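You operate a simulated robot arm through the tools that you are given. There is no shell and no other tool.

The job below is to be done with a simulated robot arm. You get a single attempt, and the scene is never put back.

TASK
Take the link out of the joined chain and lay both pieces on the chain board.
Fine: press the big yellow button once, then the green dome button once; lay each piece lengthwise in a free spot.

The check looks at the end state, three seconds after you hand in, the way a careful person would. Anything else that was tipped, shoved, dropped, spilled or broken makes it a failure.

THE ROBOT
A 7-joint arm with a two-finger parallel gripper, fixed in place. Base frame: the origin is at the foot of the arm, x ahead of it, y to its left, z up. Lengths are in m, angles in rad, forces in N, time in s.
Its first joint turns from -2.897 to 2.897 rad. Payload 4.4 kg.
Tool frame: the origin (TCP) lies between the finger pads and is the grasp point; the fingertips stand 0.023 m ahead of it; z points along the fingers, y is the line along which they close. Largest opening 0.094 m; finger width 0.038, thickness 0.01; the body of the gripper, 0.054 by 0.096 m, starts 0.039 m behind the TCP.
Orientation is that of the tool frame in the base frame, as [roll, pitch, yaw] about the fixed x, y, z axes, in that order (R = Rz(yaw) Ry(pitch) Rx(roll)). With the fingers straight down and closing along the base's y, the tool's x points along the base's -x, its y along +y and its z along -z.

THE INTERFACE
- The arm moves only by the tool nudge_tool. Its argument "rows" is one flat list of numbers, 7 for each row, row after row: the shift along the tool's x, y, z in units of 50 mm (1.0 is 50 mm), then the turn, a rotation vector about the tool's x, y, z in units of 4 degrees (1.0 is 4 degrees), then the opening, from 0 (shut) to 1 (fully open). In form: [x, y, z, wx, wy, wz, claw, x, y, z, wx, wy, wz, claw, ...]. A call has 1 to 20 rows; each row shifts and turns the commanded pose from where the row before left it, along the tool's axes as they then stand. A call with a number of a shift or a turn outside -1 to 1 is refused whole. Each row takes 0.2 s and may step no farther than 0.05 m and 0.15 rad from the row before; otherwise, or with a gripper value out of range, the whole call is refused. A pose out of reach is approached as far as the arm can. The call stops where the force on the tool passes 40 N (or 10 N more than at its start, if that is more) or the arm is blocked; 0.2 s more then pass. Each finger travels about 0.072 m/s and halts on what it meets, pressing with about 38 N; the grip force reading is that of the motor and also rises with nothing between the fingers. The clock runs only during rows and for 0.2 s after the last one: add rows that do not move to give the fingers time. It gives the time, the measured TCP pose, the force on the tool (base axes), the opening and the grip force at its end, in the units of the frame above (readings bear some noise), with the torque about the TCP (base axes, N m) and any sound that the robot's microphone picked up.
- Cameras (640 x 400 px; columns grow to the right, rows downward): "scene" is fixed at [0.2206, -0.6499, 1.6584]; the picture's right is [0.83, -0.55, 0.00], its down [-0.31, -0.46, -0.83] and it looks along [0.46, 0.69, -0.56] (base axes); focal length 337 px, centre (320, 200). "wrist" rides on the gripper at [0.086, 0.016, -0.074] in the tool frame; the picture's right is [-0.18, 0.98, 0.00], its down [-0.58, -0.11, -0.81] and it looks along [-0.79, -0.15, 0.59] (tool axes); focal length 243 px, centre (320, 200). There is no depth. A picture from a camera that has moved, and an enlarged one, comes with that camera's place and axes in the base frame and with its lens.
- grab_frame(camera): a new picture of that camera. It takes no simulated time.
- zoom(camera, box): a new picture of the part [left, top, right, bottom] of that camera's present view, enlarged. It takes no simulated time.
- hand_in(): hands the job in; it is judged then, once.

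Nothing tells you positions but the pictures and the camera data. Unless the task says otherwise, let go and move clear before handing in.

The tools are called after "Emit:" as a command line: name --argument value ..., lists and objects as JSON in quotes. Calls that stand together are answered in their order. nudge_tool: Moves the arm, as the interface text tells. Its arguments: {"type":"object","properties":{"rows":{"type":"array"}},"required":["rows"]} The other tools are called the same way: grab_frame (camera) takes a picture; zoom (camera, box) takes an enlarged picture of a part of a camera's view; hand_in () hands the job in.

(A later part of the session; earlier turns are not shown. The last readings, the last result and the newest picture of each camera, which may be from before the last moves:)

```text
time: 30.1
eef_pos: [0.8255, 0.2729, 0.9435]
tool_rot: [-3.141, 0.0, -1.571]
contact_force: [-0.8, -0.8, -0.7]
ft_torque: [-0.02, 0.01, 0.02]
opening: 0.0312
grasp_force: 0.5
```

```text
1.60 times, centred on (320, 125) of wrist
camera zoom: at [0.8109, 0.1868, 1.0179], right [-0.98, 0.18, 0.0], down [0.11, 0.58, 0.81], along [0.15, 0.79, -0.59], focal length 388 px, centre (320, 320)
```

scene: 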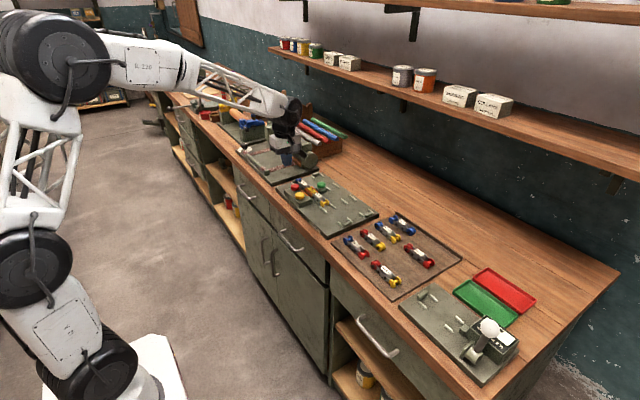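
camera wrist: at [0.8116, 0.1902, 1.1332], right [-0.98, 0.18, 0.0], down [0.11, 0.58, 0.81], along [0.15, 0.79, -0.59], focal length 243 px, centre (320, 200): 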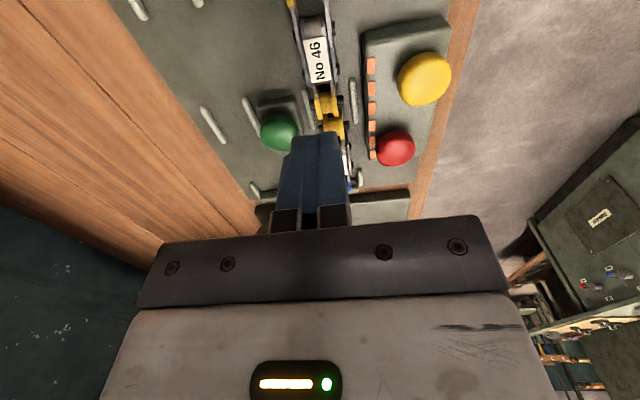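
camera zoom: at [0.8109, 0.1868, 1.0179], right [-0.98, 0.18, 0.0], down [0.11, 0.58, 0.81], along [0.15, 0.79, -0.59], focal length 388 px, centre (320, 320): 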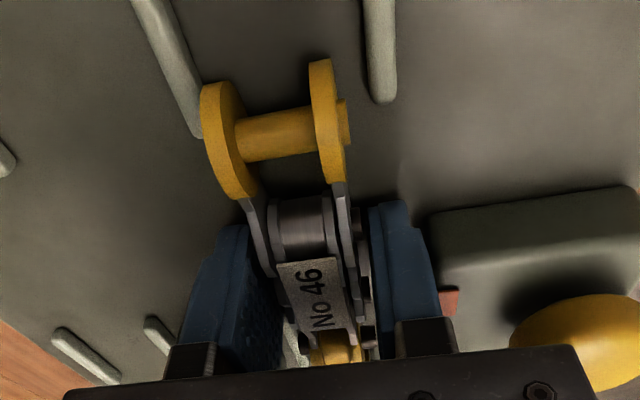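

With the fingers nearly closed there's no contact at a lower height, so the earlier hit was the -x finger's outer edge on the button block. I'll lower further in this narrow opening to find the real board.

Emit:
nudge_tool --rows '[0, 0, 0.03, 0, 0, 0, 0.33, 0, 0, 0.03, 0, 0, 0, 0.33, 0, 0, 0.03, 0, 0, 0, 0.33]'

```text
time: 31.1
eef_pos: [0.8273, 0.2736, 0.9427]
tool_rot: [-3.136, 0.001, -1.569]
contact_force: [-3.5, -2.8, 5.3]
ft_torque: [-0.17, 0.24, 0.0]
opening: 0.0322
grasp_force: 1.2
stopped in row 3: the force on the tool passed its limit at 42 N (the readings are from after the stop); the commanded pose is now the measured one
```

The contact height is about the same again (TCP≈0.943), so this is the floor. I'll close here, then lift in 1–2 mm steps while watching the force and opening.

Emit:
nudge_tool --rows '[0, 0, -0.01, 0, 0, 0, 0.31, 0, 0, 0, 0, 0, 0, 0.28, 0, 0, 0, 0, 0, 0, 0.2, 0, 0, 0, 0, 0, 0, 0, 0, 0, 0, 0, 0, 0, 0]'

Emit:
zoom --camera "wrist" --box '[240, 50, 400, 230]'

```text
time: 32.3
eef_pos: [0.828, 0.2737, 0.9433]
tool_rot: [-3.137, 0.0, -1.569]
contact_force: [1.0, 0.6, 0.6]
ft_torque: [-0.01, 0.03, 0.02]
opening: 0.0294
grasp_force: 37.9
```

```text
2.22 times, centred on (320, 140) of wrist
camera zoom: at [0.8124, 0.1874, 1.0178], right [-0.98, 0.18, 0.0], down [0.1, 0.58, 0.81], along [0.15, 0.79, -0.59], focal length 539 px, centre (320, 333)
```

zoom: 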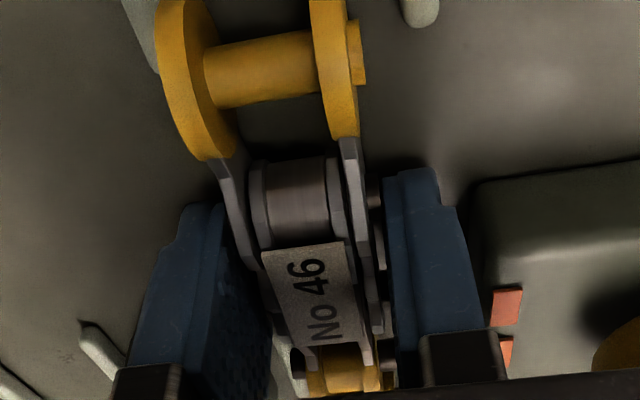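

It's gripped again at 29.4 mm and centred. I'll lift 2 mm.

Emit:
nudge_tool --rows '[0, 0, -0.02, 0, 0, 0, 0, 0, 0, -0.02, 0, 0, 0, 0]'

Emit:
nudge_tool --rows '[0, 0, -0.02, 0, 0, 0, 0, 0, 0, -0.02, 0, 0, 0, 0]'

Emit:
zoom --camera "scene" --box '[300, 180, 345, 210]'

```text
time: 32.9
eef_pos: [0.8276, 0.2725, 0.9448]
tool_rot: [-3.138, 0.001, -1.569]
contact_force: [-0.6, 0.1, 0.9]
ft_torque: [-0.01, 0.01, 0.0]
opening: 0.0296
grasp_force: 38.1
```

```text
time: 33.5
eef_pos: [0.8282, 0.273, 0.9471]
tool_rot: [-3.135, 0.001, -1.569]
contact_force: [0.0, 0.3, -1.4]
ft_torque: [0.04, 0.02, 0.0]
opening: 0.0299
grasp_force: 37.9
```

```text
13.33 times, centred on (322, 195) of scene
camera zoom: at [0.2206, -0.6499, 1.6584], right [0.83, -0.55, 0.0], down [-0.31, -0.46, -0.83], along [0.46, 0.69, -0.56], focal length 4494 px, centre (287, 267)
```

zoom: 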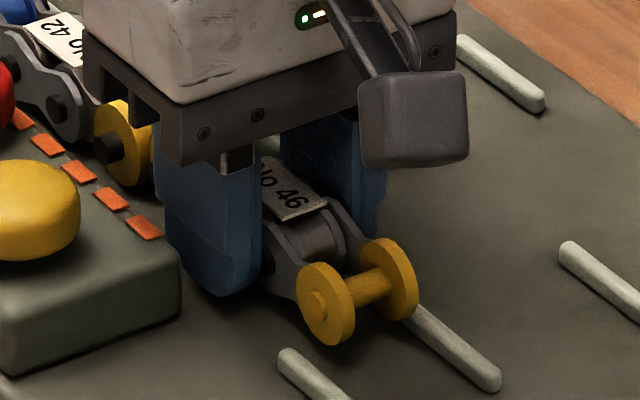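

The piece is rising with the gripper. I'll continue slowly and keep watching the opening.

Emit:
nudge_tool --rows '[0, 0, -0.04, 0, 0, 0, 0, 0, 0, -0.04, 0, 0, 0, 0, 0, 0, -0.04, 0, 0, 0, 0]'

Emit:
zoom --camera "scene" --box '[300, 180, 345, 210]'

Emit:
zoom --camera "wrist" --box '[240, 50, 400, 230]'

```text
time: 34.3
eef_pos: [0.8287, 0.2726, 0.9529]
tool_rot: [-3.136, 0.002, -1.567]
contact_force: [-0.3, 0.0, -2.5]
ft_torque: [-0.02, 0.02, 0.0]
opening: 0.03
grasp_force: 38.0
```

```text
13.33 times, centred on (322, 195) of scene
camera zoom: at [0.2206, -0.6499, 1.6584], right [0.83, -0.55, 0.0], down [-0.31, -0.46, -0.83], along [0.46, 0.69, -0.56], focal length 4494 px, centre (287, 267)
```

zoom: 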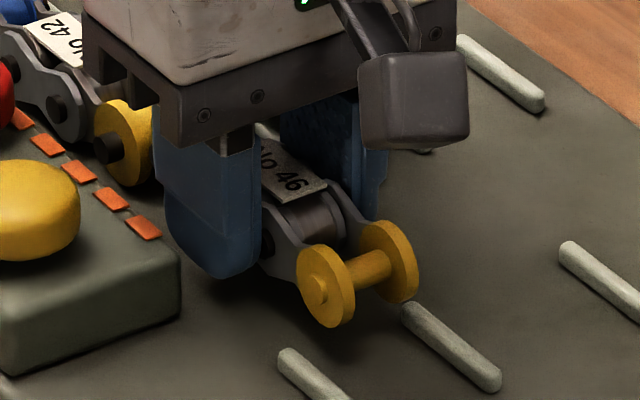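

```text
2.22 times, centred on (320, 140) of wrist
camera zoom: at [0.8123, 0.1876, 1.0282], right [-0.98, 0.18, -0.01], down [0.1, 0.58, 0.81], along [0.15, 0.79, -0.59], focal length 539 px, centre (320, 333)
```

zoom: 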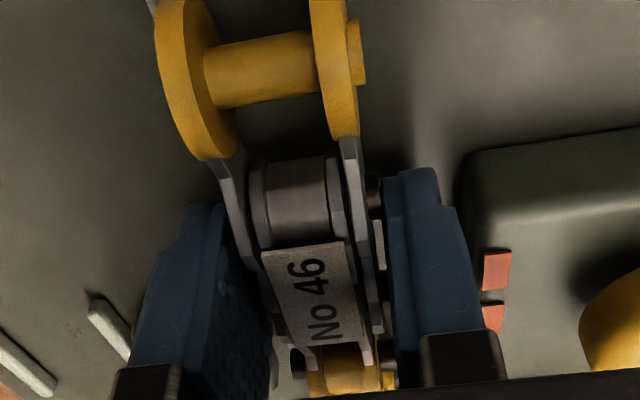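

The piece is off the board and steady in the gripper, so I'll lift further at moderate speed.

Emit:
nudge_tool --rows '[0, 0, -0.1, 0, 0, 0, 0, 0, 0, -0.15, 0, 0, 0, 0, 0, 0, -0.2, 0, 0, 0, 0, 0, 0, -0.2, 0, 0, 0, 0, 0, 0, -0.2, 0, 0, 0, 0, 0, 0, -0.2, 0, 0, 0, 0, 0, 0, -0.2, 0, 0, 0, 0, 0, 0, -0.1, 0, 0, 0, 0]'

Emit:
grab_frame --camera "wrist"

```text
time: 36.1
eef_pos: [0.8274, 0.2725, 1.021]
tool_rot: [-3.136, 0.001, -1.57]
contact_force: [0.7, 0.7, -2.3]
ft_torque: [0.0, 0.02, 0.04]
opening: 0.0296
grasp_force: 38.8
```

```text
taken
camera wrist: at [0.8116, 0.1865, 1.0958], right [-0.98, 0.18, 0.0], down [0.1, 0.58, 0.81], along [0.15, 0.79, -0.59], focal length 243 px, centre (320, 200)
```

wrist: 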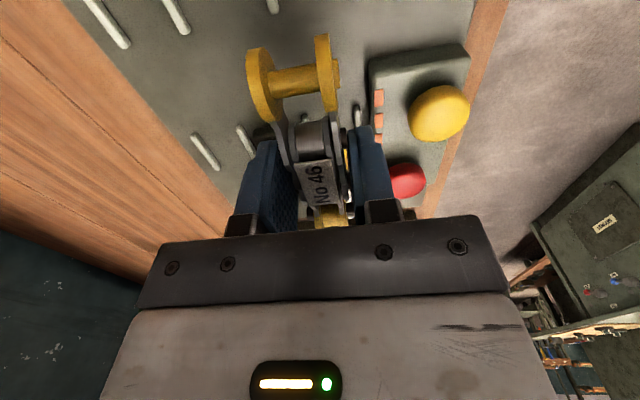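

No 46 is held firmly. I'll carry it over the brown board toward the free spot at about (0.845, -0.17).

Emit:
nudge_tool --rows '[0.25, 0, -0.3, 0, 0, 0, 0, 0.5, -0.03, -0.3, 0, 0, 0, 0, 0.65, -0.03, -0.2, 0, 0, 0, 0, 0.65, -0.03, 0, 0, 0, 0, 0, 0.65, -0.03, 0, 0, 0, 0, 0, 0.65, -0.03, 0, 0, 0, 0, 0, 0.65, -0.03, 0, 0, 0, 0, 0, 0.65, -0.03, 0, 0, 0, 0, 0, 0.65, -0.03, 0, 0, 0, 0, 0, 0.65, -0.03, 0, 0, 0, 0, 0, 0.65, -0.03, 0, 0, 0, 0, 0, 0.65, -0.03, 0, 0, 0, 0, 0, 0.65, -0.03, 0, 0, 0, 0, 0, 0.65, 0, 0, 0, 0, 0, 0, 0.3, 0, 0, 0, 0, 0, 0, 0, 0, 0, 0, 0, 0, 0]'

Emit:
grab_frame --camera "wrist"

Emit:
zoom --camera "scene" --box '[320, 190, 480, 300]'

```text
time: 39.5
eef_pos: [0.8457, -0.1667, 1.0599]
tool_rot: [-3.136, 0.002, -1.569]
contact_force: [-0.1, 0.9, -1.3]
ft_torque: [0.02, 0.01, 0.0]
opening: 0.0298
grasp_force: 38.4
```

```text
taken
camera wrist: at [0.8305, -0.2531, 1.1345], right [-0.98, 0.18, 0.0], down [0.1, 0.58, 0.81], along [0.15, 0.79, -0.59], focal length 243 px, centre (320, 200)
```

wrist: 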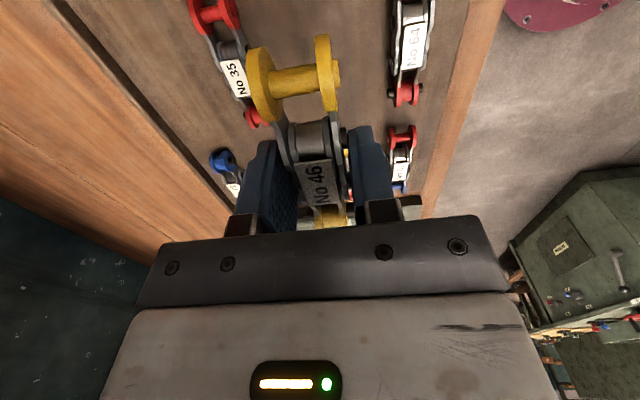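

```text
3.64 times, centred on (400, 245) of scene
camera zoom: at [0.2206, -0.6499, 1.6584], right [0.83, -0.55, 0.0], down [-0.31, -0.46, -0.83], along [0.46, 0.69, -0.56], focal length 1226 px, centre (29, 36)
```

zoom: 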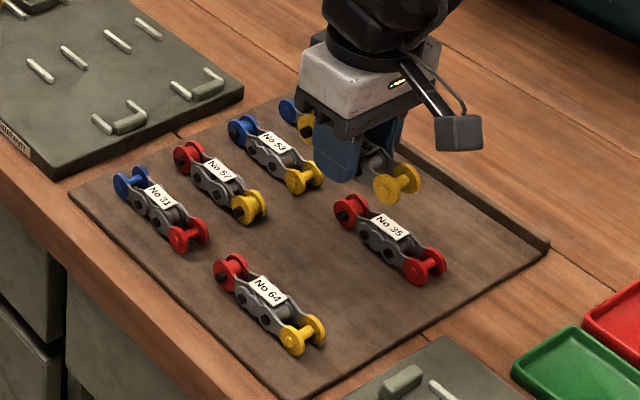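

The spot between No 64 (x≈0.775) and No 35 (x≈0.918), centred at y≈-0.163, is free. I'll lower the piece there in stages.

Emit:
nudge_tool --rows '[-0.05, 0, 0.3, 0, 0, 0, 0, 0, 0, 0.4, 0, 0, 0, 0, 0, 0, 0.4, 0, 0, 0, 0, 0, 0, 0.4, 0, 0, 0, 0, 0, 0, 0.3, 0, 0, 0, 0, 0, 0, 0.2, 0, 0, 0, 0, 0, 0, 0.1, 0, 0, 0, 0]'

Emit:
grab_frame --camera "wrist"

Emit:
zoom --camera "scene" --box '[320, 190, 480, 300]'

```text
time: 41.1
eef_pos: [0.8455, -0.1673, 0.954]
tool_rot: [-3.136, 0.002, -1.57]
contact_force: [0.0, 0.3, -2.9]
ft_torque: [-0.02, -0.03, 0.01]
opening: 0.0295
grasp_force: 37.8
```

```text
taken
camera wrist: at [0.8303, -0.2524, 1.0292], right [-0.98, 0.18, -0.01], down [0.1, 0.58, 0.81], along [0.15, 0.79, -0.59], focal length 243 px, centre (320, 200)
```

wrist: 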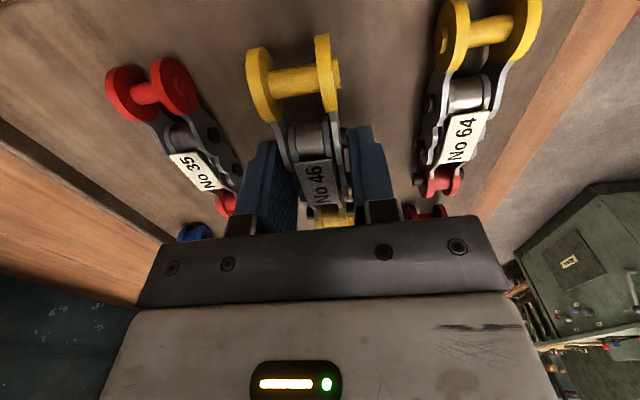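

```text
3.64 times, centred on (400, 245) of scene
camera zoom: at [0.2206, -0.6499, 1.6584], right [0.83, -0.55, 0.0], down [-0.31, -0.46, -0.83], along [0.46, 0.69, -0.56], focal length 1226 px, centre (29, 36)
```

zoom: 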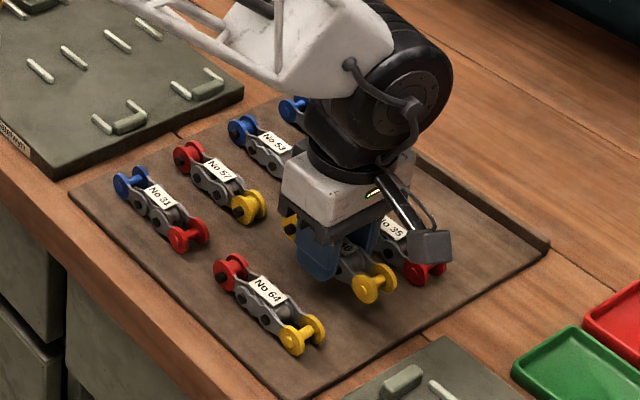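

It's well aligned between its neighbours and still above the surface. I'll lower in fine steps until it touches.

Emit:
nudge_tool --rows '[0, 0, 0.06, 0, 0, 0, 0, 0, 0, 0.06, 0, 0, 0, 0, 0, 0, 0.06, 0, 0, 0, 0]'

Emit:
zoom --camera "scene" --box '[360, 230, 440, 280]'

```text
time: 41.9
eef_pos: [0.8472, -0.1665, 0.9463]
tool_rot: [-3.138, 0.002, -1.57]
contact_force: [-0.5, -0.1, -2.5]
ft_torque: [0.02, -0.02, 0.05]
opening: 0.0298
grasp_force: 37.7
```

```text
8.00 times, centred on (400, 255) of scene
camera zoom: at [0.2206, -0.6499, 1.6584], right [0.83, -0.55, 0.0], down [-0.31, -0.46, -0.83], along [0.46, 0.69, -0.56], focal length 2696 px, centre (-320, -240)
```

zoom: 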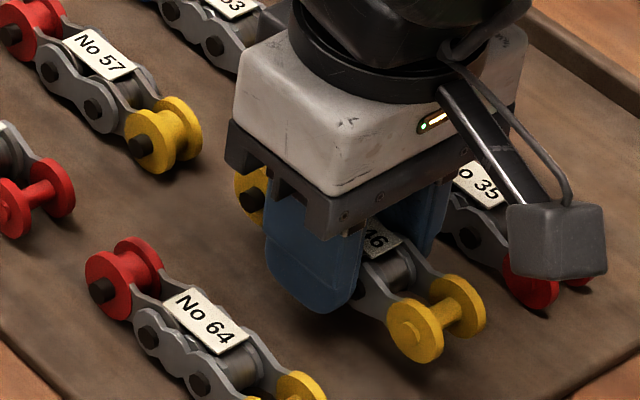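

Still clear of the surface, so I'll continue down.

Emit:
nudge_tool --rows '[0, 0, 0.06, 0, 0, 0, 0, 0, 0, 0.06, 0, 0, 0, 0]'

Emit:
nudge_tool --rows '[0, 0, 0.05, 0, 0, 0, 0, 0, 0, 0.05, 0, 0, 0, 0]'

```text
time: 42.5
eef_pos: [0.8462, -0.1659, 0.9407]
tool_rot: [-3.136, 0.001, -1.569]
contact_force: [-1.0, 0.4, -2.6]
ft_torque: [0.01, 0.02, -0.01]
opening: 0.0298
grasp_force: 38.2
```

```text
time: 43.1
eef_pos: [0.8462, -0.1671, 0.9347]
tool_rot: [-3.136, 0.003, -1.568]
contact_force: [0.4, 0.0, -1.1]
ft_torque: [0.02, 0.0, -0.01]
opening: 0.0298
grasp_force: 37.6
```

The tip is at about z=0.912 with no contact yet. I'll keep stepping down.

Emit:
nudge_tool --rows '[0, 0, 0.04, 0, 0, 0, 0]'

Emit:
nudge_tool --rows '[0, 0, 0.03, 0, 0, 0, 0]'

Emit:
zoom --camera "scene" --box '[360, 230, 440, 280]'

```text
time: 43.5
eef_pos: [0.8469, -0.1661, 0.9336]
tool_rot: [-3.136, 0.003, -1.569]
contact_force: [-0.4, 0.1, -2.3]
ft_torque: [0.03, -0.01, 0.0]
opening: 0.0298
grasp_force: 38.0
```

```text
time: 43.9
eef_pos: [0.8471, -0.1677, 0.9311]
tool_rot: [-3.137, 0.002, -1.57]
contact_force: [-0.6, 0.1, -1.9]
ft_torque: [0.04, 0.05, -0.02]
opening: 0.0297
grasp_force: 38.2
```

```text
8.00 times, centred on (400, 255) of scene
camera zoom: at [0.2206, -0.6499, 1.6584], right [0.83, -0.55, 0.0], down [-0.31, -0.46, -0.83], along [0.46, 0.69, -0.56], focal length 2696 px, centre (-320, -240)
```

zoom: 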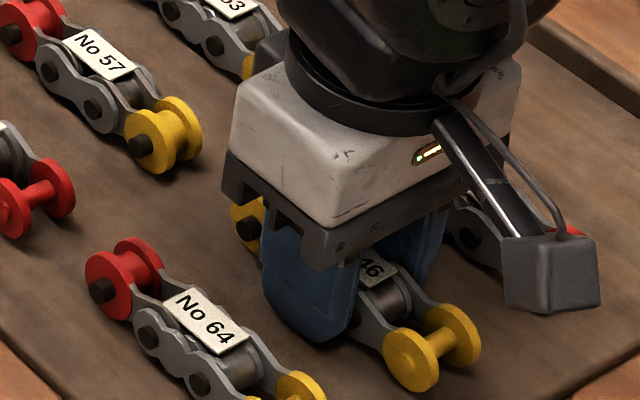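

It's very near the surface now. I'll continue in 1.5 mm steps until the weight is carried.

Emit:
nudge_tool --rows '[0, 0, 0.03, 0, 0, 0, 0]'

Emit:
nudge_tool --rows '[0, 0, 0.03, 0, 0, 0, 0]'

Emit:
nudge_tool --rows '[0, 0, 0.02, 0, 0, 0, 0]'

```text
time: 44.3
eef_pos: [0.8471, -0.1667, 0.9323]
tool_rot: [-3.133, 0.003, -1.569]
contact_force: [-4.7, 3.0, 13.4]
ft_torque: [0.09, 0.32, -0.04]
opening: 0.0295
grasp_force: 38.1
```

```text
time: 44.7
eef_pos: [0.8474, -0.1669, 0.932]
tool_rot: [-3.134, -0.001, -1.571]
contact_force: [-11.2, 3.5, 35.8]
ft_torque: [0.15, 1.01, -0.13]
opening: 0.0298
grasp_force: 37.8
```

```text
time: 45.1
eef_pos: [0.8472, -0.1681, 0.9308]
tool_rot: [-3.133, 0.002, -1.569]
contact_force: [0.2, 0.3, 3.6]
ft_torque: [0.21, 0.12, 0.05]
opening: 0.0297
grasp_force: 38.1
stopped in row 1: the force on the tool passed its limit at 50 N (the readings are from after the stop); the commanded pose is now the measured one
```

The piece has settled on the board, and the load was released when the call stopped. Next I'll open the gripper slowly and check.

Emit:
nudge_tool --rows '[0, 0, -0.01, 0, 0, 0, 0.33, 0, 0, 0, 0, 0, 0, 0.36, 0, 0, 0, 0, 0, 0, 0.42, 0, 0, 0, 0, 0, 0, 0.45]'

Emit:
grab_frame --camera "wrist"

Emit:
zoom --camera "scene" --box '[360, 230, 440, 280]'

```text
time: 46.1
eef_pos: [0.8477, -0.167, 0.9319]
tool_rot: [-3.133, 0.001, -1.571]
contact_force: [0.3, 0.4, 0.7]
ft_torque: [-0.02, 0.06, 0.02]
opening: 0.0419
grasp_force: 0.0
```

```text
taken
camera wrist: at [0.831, -0.2532, 1.0059], right [-0.98, 0.18, -0.01], down [0.1, 0.58, 0.81], along [0.15, 0.79, -0.59], focal length 243 px, centre (320, 200)
```

wrist: 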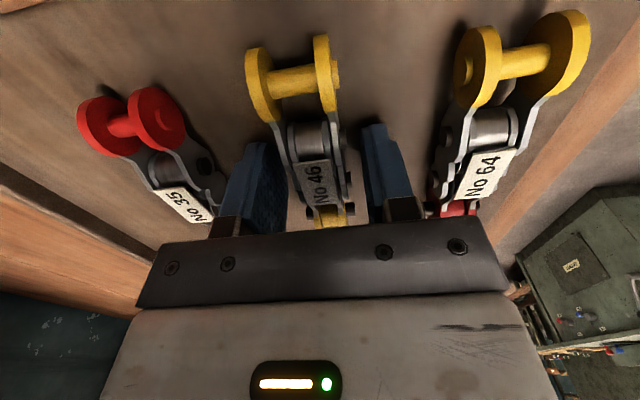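

```text
8.00 times, centred on (400, 255) of scene
camera zoom: at [0.2206, -0.6499, 1.6584], right [0.83, -0.55, 0.0], down [-0.31, -0.46, -0.83], along [0.46, 0.69, -0.56], focal length 2696 px, centre (-320, -240)
```

zoom: 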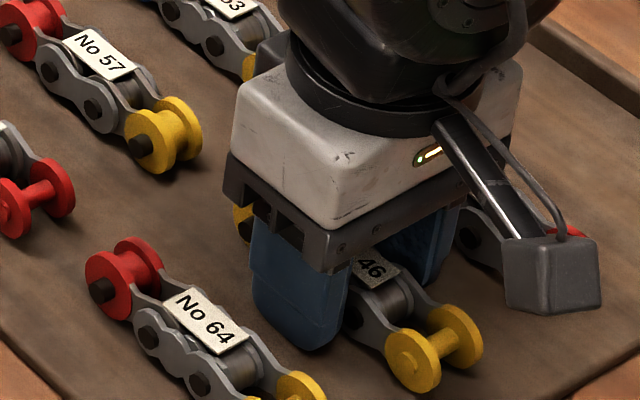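

No 46 sits flat and the fingers are clear on both sides. I'll go straight up, fix the small tilt in the air, and head back to the fixture for No 42.

Emit:
nudge_tool --rows '[0, 0, -0.1, 0, 0, 0, 0.45, 0, 0, -0.2, 0, 0, 0, 0.45, 0, 0, -0.5, 0, 0, 0, 0.45, 0, 0, -0.8, 0, 0, 0, 0.45, 0, 0, -0.9, -0.12, 0, 0, 0.45, -0.5, 0, -0.7, 0, 0, 0, 0.45, -0.9, 0, 0, 0, 0, 0, 0.45, -0.9, 0.04, 0, 0, 0, 0, 0.45, -0.9, 0.04, 0, 0, 0, 0, 0.45, -0.9, 0.04, 0, 0, 0, 0, 0.45, -0.9, 0.04, 0, 0, 0, 0, 0.45, -0.9, 0.04, 0, 0, 0, 0, 0.45, -0.9, 0.04, 0, 0, 0, 0, 0.45, -0.9, 0.04, 0, 0, 0, 0, 0.45, -0.9, 0.04, 0, 0, 0, 0, 0.45, 0, 0, 0, 0, 0, 0, 0.45]'

Emit:
grab_frame --camera "wrist"

Emit:
zoom --camera "scene" --box '[320, 190, 480, 300]'

```text
time: 49.5
eef_pos: [0.8308, 0.2628, 1.0915]
tool_rot: [-3.142, 0.001, -1.571]
contact_force: [-0.6, -0.1, -0.2]
ft_torque: [0.0, 0.04, 0.01]
opening: 0.0421
grasp_force: 0.0
```

```text
taken
camera wrist: at [0.8159, 0.1773, 1.1668], right [-0.98, 0.18, 0.0], down [0.11, 0.58, 0.81], along [0.15, 0.79, -0.59], focal length 243 px, centre (320, 200)
```

wrist: 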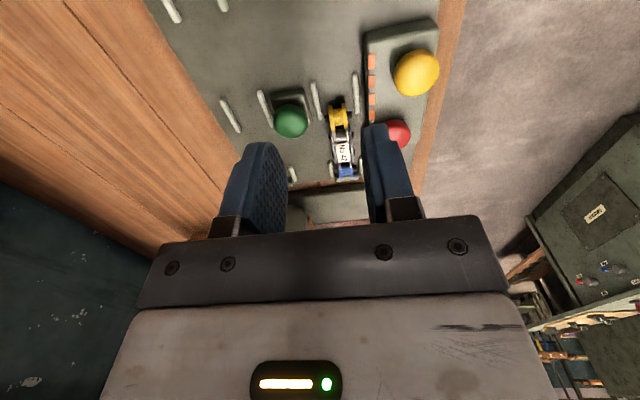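

```text
3.64 times, centred on (400, 245) of scene
camera zoom: at [0.2206, -0.6499, 1.6584], right [0.83, -0.55, 0.0], down [-0.31, -0.46, -0.83], along [0.46, 0.69, -0.56], focal length 1226 px, centre (29, 36)
```

zoom: 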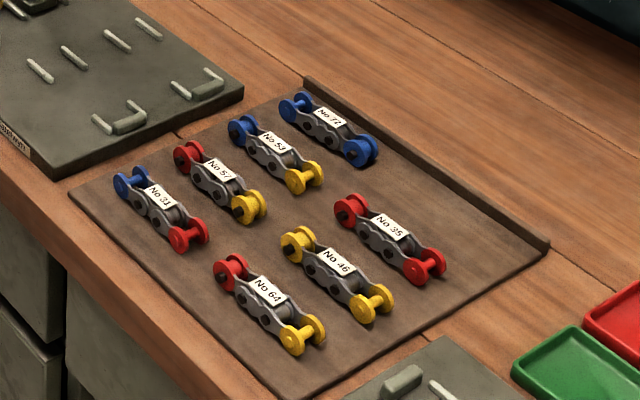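

No 46 lies neatly in its spot. Next I'll locate No 42 precisely.

Emit:
zoom --camera "wrist" --box '[270, 60, 400, 210]'

Emit:
zoom --camera "scene" --box '[290, 165, 335, 195]'

Emit:
grab_frame --camera "scene"

```text
2.67 times, centred on (335, 135) of wrist
camera zoom: at [0.8159, 0.1773, 1.1668], right [-0.98, 0.18, 0.0], down [0.11, 0.58, 0.81], along [0.15, 0.79, -0.59], focal length 647 px, centre (280, 373)
```

zoom: 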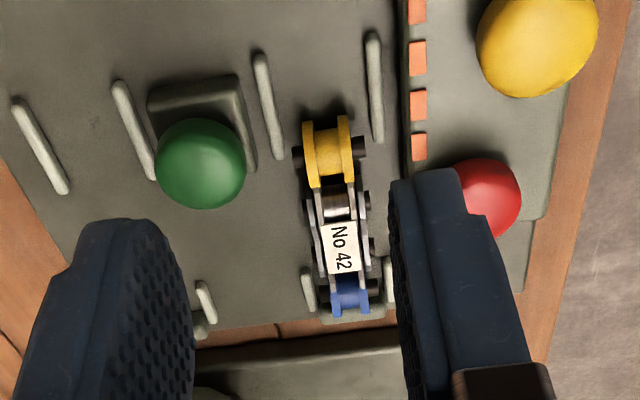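

```text
13.33 times, centred on (312, 180) of scene
camera zoom: at [0.2206, -0.6499, 1.6584], right [0.83, -0.55, 0.0], down [-0.31, -0.46, -0.83], along [0.46, 0.69, -0.56], focal length 4494 px, centre (420, 467)
```

zoom: 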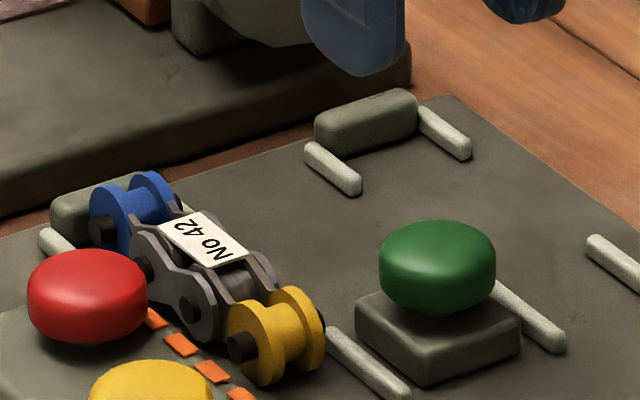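

```text
taken
```

scene: 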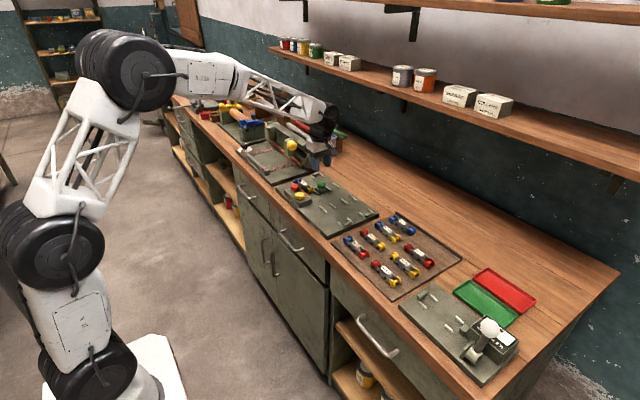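

No 42's centre is at about (0.827, 0.386), with a free window for the fingers at y≈0.347–0.415. I'll hover above y≈0.383 and check the clearance to the neighbouring machine.

Emit:
nudge_tool --rows '[-0.6, 0.02, 0.1, 0, 0, 0, 0.4, -0.6, 0.02, 0.1, 0, 0, 0, 0.4, -0.6, 0.02, 0.2, 0, 0, 0, 0.4, -0.6, 0.02, 0.4, 0, 0, 0, 0.4, 0, 0, 0.4, 0, 0, 0, 0.4, 0, 0, 0, 0, 0, 0, 0.4]'

Emit:
zoom --camera "wrist" --box '[200, 0, 440, 250]'

Emit:
zoom --camera "scene" --box '[250, 110, 370, 210]'

```text
time: 50.9
eef_pos: [0.8259, 0.3835, 1.0324]
tool_rot: [3.14, 0.0, -1.57]
contact_force: [-0.1, -0.1, 0.0]
ft_torque: [0.04, 0.03, -0.03]
opening: 0.0376
grasp_force: 0.0
```

```text
1.60 times, centred on (320, 125) of wrist
camera zoom: at [0.8108, 0.2978, 1.1069], right [-0.98, 0.18, 0.0], down [0.11, 0.58, 0.81], along [0.15, 0.79, -0.59], focal length 388 px, centre (320, 320)
```

zoom: 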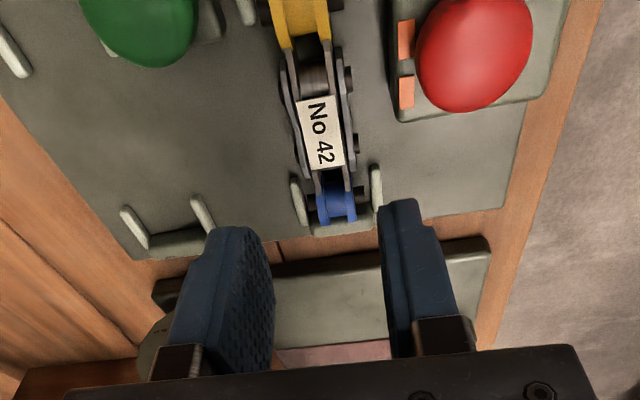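

```text
4.00 times, centred on (310, 160) of scene
camera zoom: at [0.2206, -0.6499, 1.6584], right [0.83, -0.55, 0.0], down [-0.31, -0.46, -0.83], along [0.46, 0.69, -0.56], focal length 1348 px, centre (360, 360)
```

zoom: 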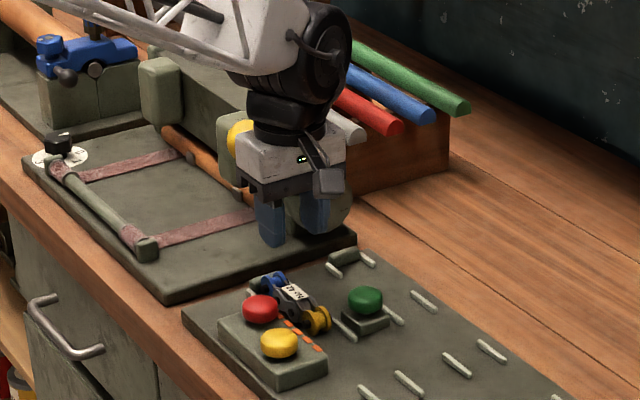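

The gripper is aligned with No 42's centre and has clearance to the lever machine. Next I'll lower toward the grasp.

Emit:
nudge_tool --rows '[0, -0.02, 0.3, 0, 0, 0, 0.4, 0, 0, 0.5, 0, 0, 0, 0.4, 0, 0, 0.5, 0, 0, 0, 0.4, 0, 0, 0.2, 0, 0, 0, 0.4, 0, 0, 0.1, 0, 0, 0, 0.4, 0, 0, 0, 0, 0, 0, 0.4]'

Emit:
zoom --camera "wrist" --box '[200, 0, 440, 250]'

Emit:
zoom --camera "scene" --box '[270, 140, 360, 200]'

```text
time: 52.3
eef_pos: [0.8275, 0.3818, 0.9528]
tool_rot: [3.14, 0.001, -1.571]
contact_force: [-0.2, -0.5, 0.2]
ft_torque: [0.02, 0.01, 0.02]
opening: 0.0374
grasp_force: 0.1
```

```text
1.60 times, centred on (320, 125) of wrist
camera zoom: at [0.8114, 0.2965, 1.0273], right [-0.98, 0.18, 0.0], down [0.11, 0.58, 0.81], along [0.15, 0.79, -0.59], focal length 388 px, centre (320, 320)
```

zoom: 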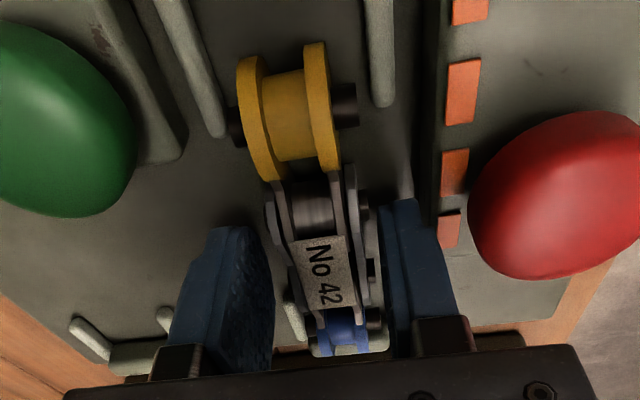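

```text
6.67 times, centred on (315, 170) of scene
camera zoom: at [0.2206, -0.6499, 1.6584], right [0.83, -0.55, 0.0], down [-0.31, -0.46, -0.83], along [0.46, 0.69, -0.56], focal length 2247 px, centre (353, 400)
```

zoom: 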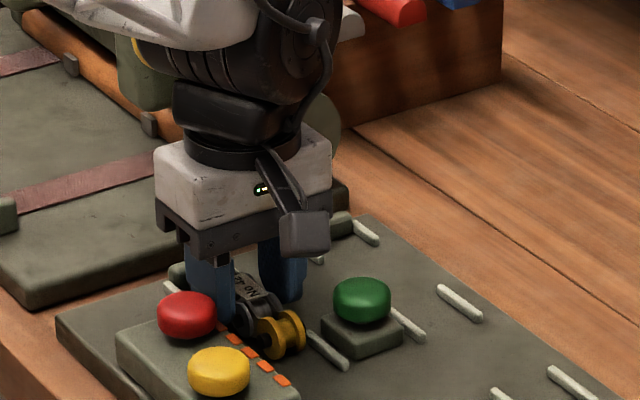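

It's centred in x. I'll lower the last few millimetres carefully.

Emit:
nudge_tool --rows '[0, 0, 0.06, 0, 0, 0, 0.4, 0, 0, 0.05, 0, 0, 0, 0.4, 0, 0, 0.03, 0, 0, 0, 0.4, 0, 0, 0, 0, 0, 0, 0.4]'

```text
time: 53.3
eef_pos: [0.8273, 0.383, 0.9453]
tool_rot: [3.142, 0.0, -1.572]
contact_force: [0.1, -1.5, 0.3]
ft_torque: [0.0, 0.02, 0.02]
opening: 0.0378
grasp_force: 0.0
```

No contact yet at TCP 0.945. I'll go down 1.5 mm more and close gradually.

Emit:
nudge_tool --rows '[0, 0, 0.03, 0, 0, 0, 0.4, 0, 0, 0, 0, 0, 0, 0.35, 0, 0, 0, 0, 0, 0, 0.32, 0, 0, 0, 0, 0, 0, 0.3]'

Emit:
zoom --camera "wrist" --box '[240, 50, 400, 230]'

```text
time: 54.3
eef_pos: [0.8265, 0.3833, 0.9431]
tool_rot: [-3.142, 0.001, -1.572]
contact_force: [-1.5, 0.6, -0.7]
ft_torque: [-0.13, -0.01, -0.01]
opening: 0.0297
grasp_force: 37.9
```

```text
2.22 times, centred on (320, 140) of wrist
camera zoom: at [0.8118, 0.2969, 1.0183], right [-0.98, 0.18, 0.0], down [0.11, 0.58, 0.81], along [0.15, 0.79, -0.59], focal length 539 px, centre (320, 333)
```

zoom: 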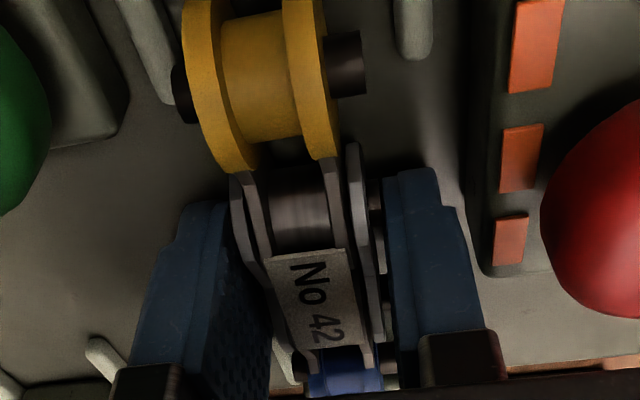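

It's gripped at 29.7 mm with no side load. I'll set full grip and lift slowly.

Emit:
nudge_tool --rows '[0, 0, 0, 0, 0, 0, 0, 0, 0, 0, 0, 0, 0, 0, 0, 0, -0.02, 0, 0, 0, 0, 0, 0, -0.02, 0, 0, 0, 0, 0, 0, -0.02, 0, 0, 0, 0, 0, 0, -0.04, 0, 0, 0, 0]'

Emit:
zoom --camera "wrist" --box '[240, 50, 400, 230]'

Emit:
zoom --camera "scene" --box '[270, 150, 345, 200]'

```text
time: 55.7
eef_pos: [0.828, 0.3832, 0.9483]
tool_rot: [-3.141, -0.001, -1.572]
contact_force: [-0.6, -0.2, -1.4]
ft_torque: [0.0, 0.01, 0.0]
opening: 0.0296
grasp_force: 38.4
```

```text
2.22 times, centred on (320, 140) of wrist
camera zoom: at [0.8118, 0.2971, 1.0228], right [-0.98, 0.18, 0.0], down [0.11, 0.58, 0.81], along [0.15, 0.79, -0.59], focal length 539 px, centre (320, 333)
```

zoom: 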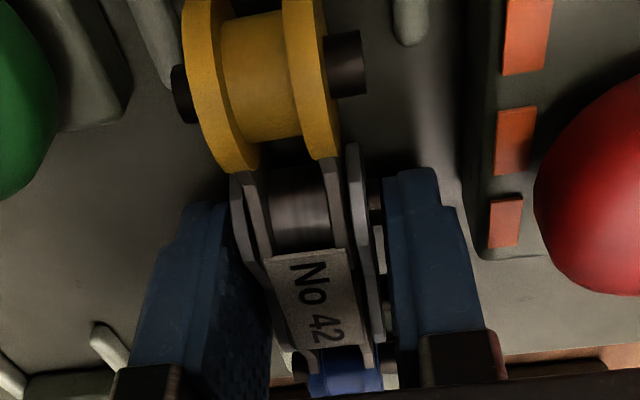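

```text
8.00 times, centred on (308, 175) of scene
camera zoom: at [0.2206, -0.6499, 1.6584], right [0.83, -0.55, 0.0], down [-0.31, -0.46, -0.83], along [0.46, 0.69, -0.56], focal length 2696 px, centre (420, 400)
```

zoom: 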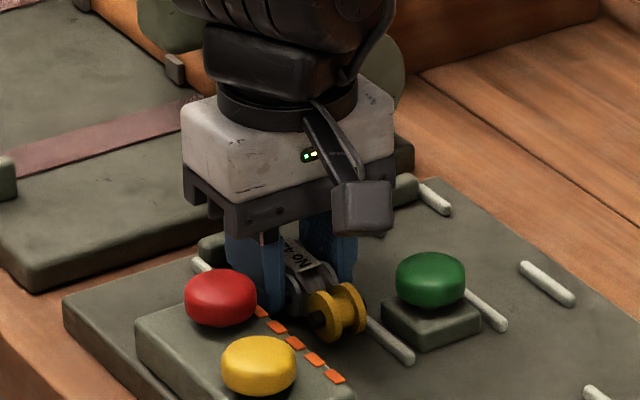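

No 42 moves with the gripper, so I'll lift straight up.

Emit:
nudge_tool --rows '[0, 0, -0.05, 0, 0, 0, 0, 0, 0, -0.1, 0, 0, 0, 0, 0, 0, -0.15, 0, 0, 0, 0, 0, 0, -0.2, 0, 0, 0, 0, 0, 0, -0.25, 0, 0, 0, 0, 0, 0, -0.3, 0, 0, 0, 0, 0, 0, -0.3, 0, 0, 0, 0, 0, 0, -0.3, 0, 0, 0, 0, 0, 0, -0.3, 0, 0, 0, 0, 0, 0, -0.2, 0, 0, 0, 0, 0, 0, -0.1, 0, 0, 0, 0]'

Emit:
grab_frame --camera "wrist"

```text
time: 58.1
eef_pos: [0.8265, 0.3837, 1.0612]
tool_rot: [3.14, -0.002, -1.57]
contact_force: [-0.1, 0.0, -1.9]
ft_torque: [0.01, -0.04, -0.01]
opening: 0.0297
grasp_force: 38.4
```

```text
taken
camera wrist: at [0.8111, 0.2973, 1.1358], right [-0.98, 0.18, 0.0], down [0.11, 0.58, 0.81], along [0.15, 0.79, -0.59], focal length 243 px, centre (320, 200)
```

wrist: 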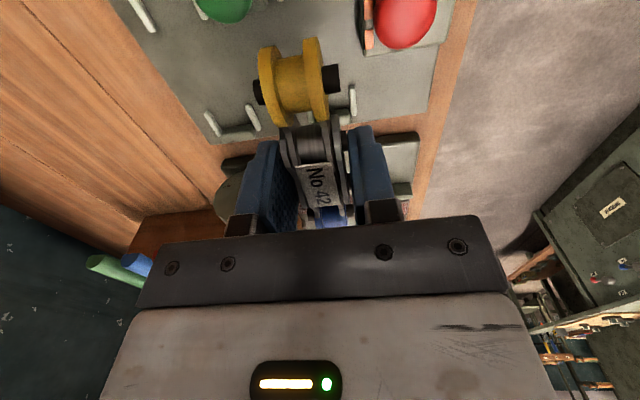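

No 42 is secure. I'll carry it to the other free spot, beyond No 35 at about (0.972, -0.162).

Emit:
nudge_tool --rows '[0.3, 0, 0, 0, 0, 0, 0, 0.5, -0.1, 0, 0, 0, 0, 0, 0.65, -0.18, 0, 0, 0, 0, 0, 0.65, -0.18, 0, 0, 0, 0, 0, 0.65, -0.18, 0, 0, 0, 0, 0, 0.65, -0.18, 0, 0, 0, 0, 0, 0.65, -0.18, 0, 0, 0, 0, 0, 0.65, -0.18, 0, 0, 0, 0, 0, 0.65, -0.18, 0, 0, 0, 0, 0, 0.65, -0.18, 0, 0, 0, 0, 0, 0.65, -0.18, 0, 0, 0, 0, 0, 0.65, -0.18, 0, 0, 0, 0, 0, 0.65, -0.18, 0, 0, 0, 0, 0, 0.65, -0.18, 0, 0, 0, 0, 0, 0.65, -0.18, 0, 0, 0, 0, 0, 0.65, -0.18, 0, 0, 0, 0, 0, 0.65, -0.18, 0, 0, 0, 0, 0, 0.3, -0.1, 0, 0, 0, 0, 0, 0, 0, 0, 0, 0, 0, 0]'

Emit:
grab_frame --camera "wrist"

Emit:
grab_frame --camera "scene"

Emit:
zoom --camera "scene" --box '[320, 190, 480, 300]'

```text
time: 62.1
eef_pos: [0.9736, -0.1605, 1.0608]
tool_rot: [-3.14, 0.0, -1.569]
contact_force: [0.7, 0.3, -2.6]
ft_torque: [-0.01, 0.03, 0.04]
opening: 0.0297
grasp_force: 38.0
```

```text
taken
camera wrist: at [0.9572, -0.2465, 1.1358], right [-0.98, 0.18, 0.0], down [0.11, 0.58, 0.81], along [0.15, 0.79, -0.59], focal length 243 px, centre (320, 200)
```

wrist: 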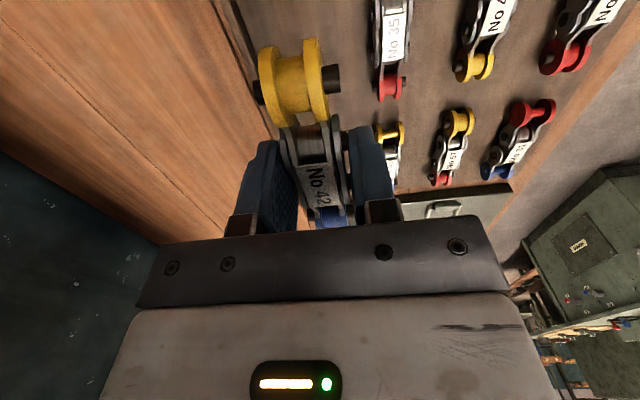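

```text
taken
```

scene: 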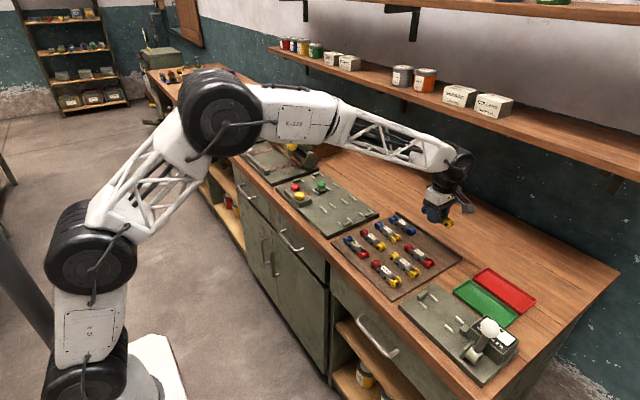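

```text
3.64 times, centred on (400, 245) of scene
camera zoom: at [0.2206, -0.6499, 1.6584], right [0.83, -0.55, 0.0], down [-0.31, -0.46, -0.83], along [0.46, 0.69, -0.56], focal length 1226 px, centre (29, 36)
```

zoom: 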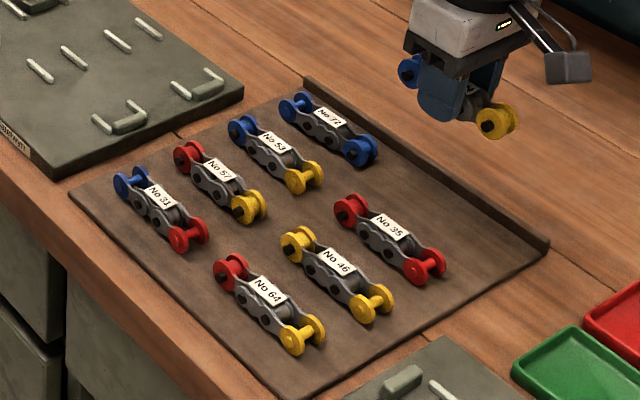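

The spot below is clear: No 35 is at x≈0.918, the back lip at x≈1.04, and I'm at x≈0.973. I'll lower.

Emit:
nudge_tool --rows '[0.03, 0, 0.3, 0, 0, 0, 0, 0, 0, 0.4, 0, 0, 0, 0, 0, 0, 0.4, 0, 0, 0, 0, 0, 0, 0.4, 0, 0, 0, 0, 0, 0, 0.3, 0, 0, 0, 0, 0, 0, 0.2, 0, 0, 0, 0, 0, 0, 0.1, 0, 0, 0, 0, 0, 0, 0.1, 0, 0, 0, 0]'

Emit:
grab_frame --camera "wrist"

Emit:
zoom --camera "scene" --box '[360, 210, 456, 270]'

```text
time: 63.9
eef_pos: [0.9731, -0.162, 0.9503]
tool_rot: [3.141, 0.002, -1.568]
contact_force: [0.0, 0.0, -1.3]
ft_torque: [0.03, -0.03, 0.0]
opening: 0.0301
grasp_force: 37.8
```

```text
taken
camera wrist: at [0.9577, -0.2469, 1.0257], right [-0.98, 0.18, 0.0], down [0.11, 0.58, 0.81], along [0.15, 0.79, -0.59], focal length 243 px, centre (320, 200)
```

wrist: 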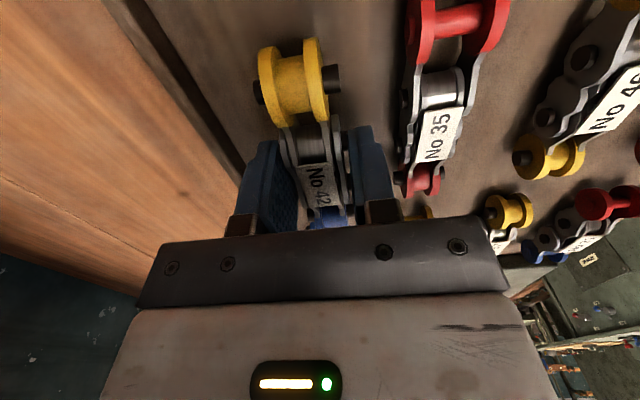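

```text
6.67 times, centred on (408, 240) of scene
camera zoom: at [0.2206, -0.6499, 1.6584], right [0.83, -0.55, 0.0], down [-0.31, -0.46, -0.83], along [0.46, 0.69, -0.56], focal length 2247 px, centre (-267, -67)
```

zoom: 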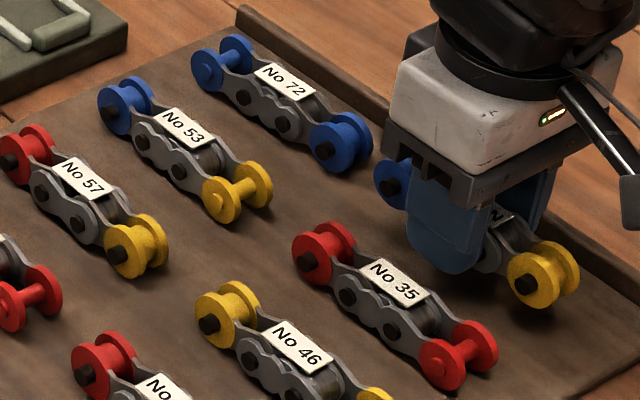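

Good clearance all round. I'll lower in fine steps to contact, expected near TCP z≈0.932.

Emit:
nudge_tool --rows '[0, 0, 0.06, 0, 0, 0, 0, 0, 0, 0.06, 0, 0, 0, 0, 0, 0, 0.06, 0, 0, 0, 0, 0, 0, 0.06, 0, 0, 0, 0]'

Emit:
nudge_tool --rows '[0, 0, 0.05, 0, 0, 0, 0]'

Emit:
nudge_tool --rows '[0, 0, 0.03, 0, 0, 0, 0]'

```text
time: 64.9
eef_pos: [0.9728, -0.1615, 0.9384]
tool_rot: [-3.14, 0.002, -1.571]
contact_force: [0.8, 0.3, -1.7]
ft_torque: [0.02, 0.0, 0.02]
opening: 0.0297
grasp_force: 38.3
```

```text
time: 65.3
eef_pos: [0.9719, -0.1612, 0.9352]
tool_rot: [-3.141, 0.002, -1.569]
contact_force: [0.0, 0.1, -2.3]
ft_torque: [0.01, -0.01, -0.02]
opening: 0.0298
grasp_force: 37.7
```

```text
time: 65.7
eef_pos: [0.9716, -0.1613, 0.9348]
tool_rot: [3.141, 0.001, -1.571]
contact_force: [-0.6, 0.5, -1.9]
ft_torque: [0.01, 0.01, 0.01]
opening: 0.0293
grasp_force: 38.0
```

Not touching yet, so I'll take a few more 1–1.5 mm steps.

Emit:
nudge_tool --rows '[0, 0, 0.03, 0, 0, 0, 0]'

Emit:
nudge_tool --rows '[0, 0, 0.025, 0, 0, 0, 0]'

```text
time: 66.1
eef_pos: [0.9717, -0.1611, 0.9315]
tool_rot: [-3.141, 0.0, -1.571]
contact_force: [-1.2, -0.4, -0.4]
ft_torque: [-0.02, -0.02, 0.0]
opening: 0.0296
grasp_force: 38.1
```

```text
time: 66.5
eef_pos: [0.9733, -0.1618, 0.9319]
tool_rot: [3.141, 0.0, -1.572]
contact_force: [-1.3, -0.3, 0.5]
ft_torque: [-0.02, 0.04, 0.02]
opening: 0.03
grasp_force: 38.0
```

The weight is starting to transfer, with the force going from -2 N to about 0. One more small step.

Emit:
nudge_tool --rows '[0, 0, 0.02, 0, 0, 0, 0]'

Emit:
zoom --camera "scene" --box '[376, 215, 456, 265]'

```text
time: 66.9
eef_pos: [0.9736, -0.1612, 0.9307]
tool_rot: [-3.139, -0.001, -1.57]
contact_force: [-2.7, 0.0, 11.8]
ft_torque: [0.2, 0.2, -0.01]
opening: 0.0297
grasp_force: 38.0
```

```text
8.00 times, centred on (416, 240) of scene
camera zoom: at [0.2206, -0.6499, 1.6584], right [0.83, -0.55, 0.0], down [-0.31, -0.46, -0.83], along [0.46, 0.69, -0.56], focal length 2696 px, centre (-448, -120)
```

zoom: 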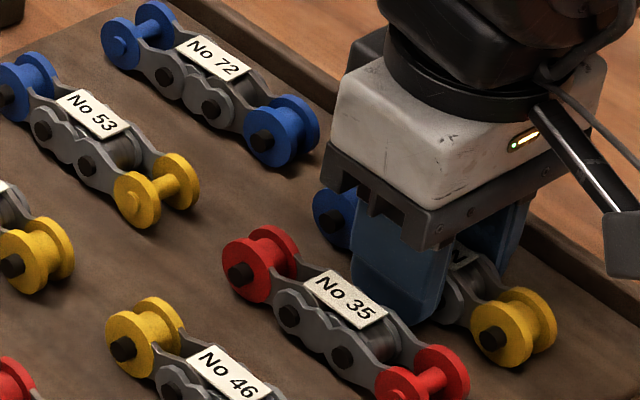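

The piece is resting on the board at about 12 N. I'll ease off slightly and open just enough to release it.

Emit:
nudge_tool --rows '[0, 0, -0.015, 0, 0, 0, 0.3, 0, 0, 0, 0, 0, 0, 0.33, 0, 0, 0, 0, 0, 0, 0.36, 0, 0, 0, 0, 0, 0, 0.4, 0, 0, 0, 0, 0, 0, 0.4]'

Emit:
grab_frame --camera "wrist"

Emit:
zoom --camera "scene" --box '[376, 215, 456, 265]'

```text
time: 68.1
eef_pos: [0.9714, -0.1614, 0.9317]
tool_rot: [3.141, -0.001, -1.569]
contact_force: [-0.7, -0.1, 1.6]
ft_torque: [0.01, 0.01, 0.02]
opening: 0.0377
grasp_force: 0.1
```

```text
taken
camera wrist: at [0.9567, -0.2465, 1.0058], right [-0.98, 0.18, 0.0], down [0.11, 0.58, 0.81], along [0.15, 0.79, -0.59], focal length 243 px, centre (320, 200)
```

wrist: 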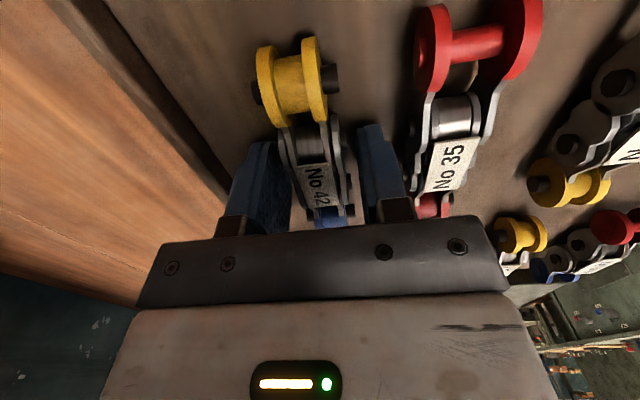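

```text
8.00 times, centred on (416, 240) of scene
camera zoom: at [0.2206, -0.6499, 1.6584], right [0.83, -0.55, 0.0], down [-0.31, -0.46, -0.83], along [0.46, 0.69, -0.56], focal length 2696 px, centre (-448, -120)
```

zoom: 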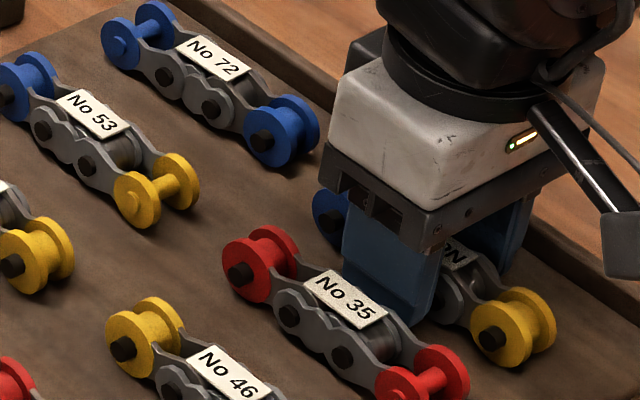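

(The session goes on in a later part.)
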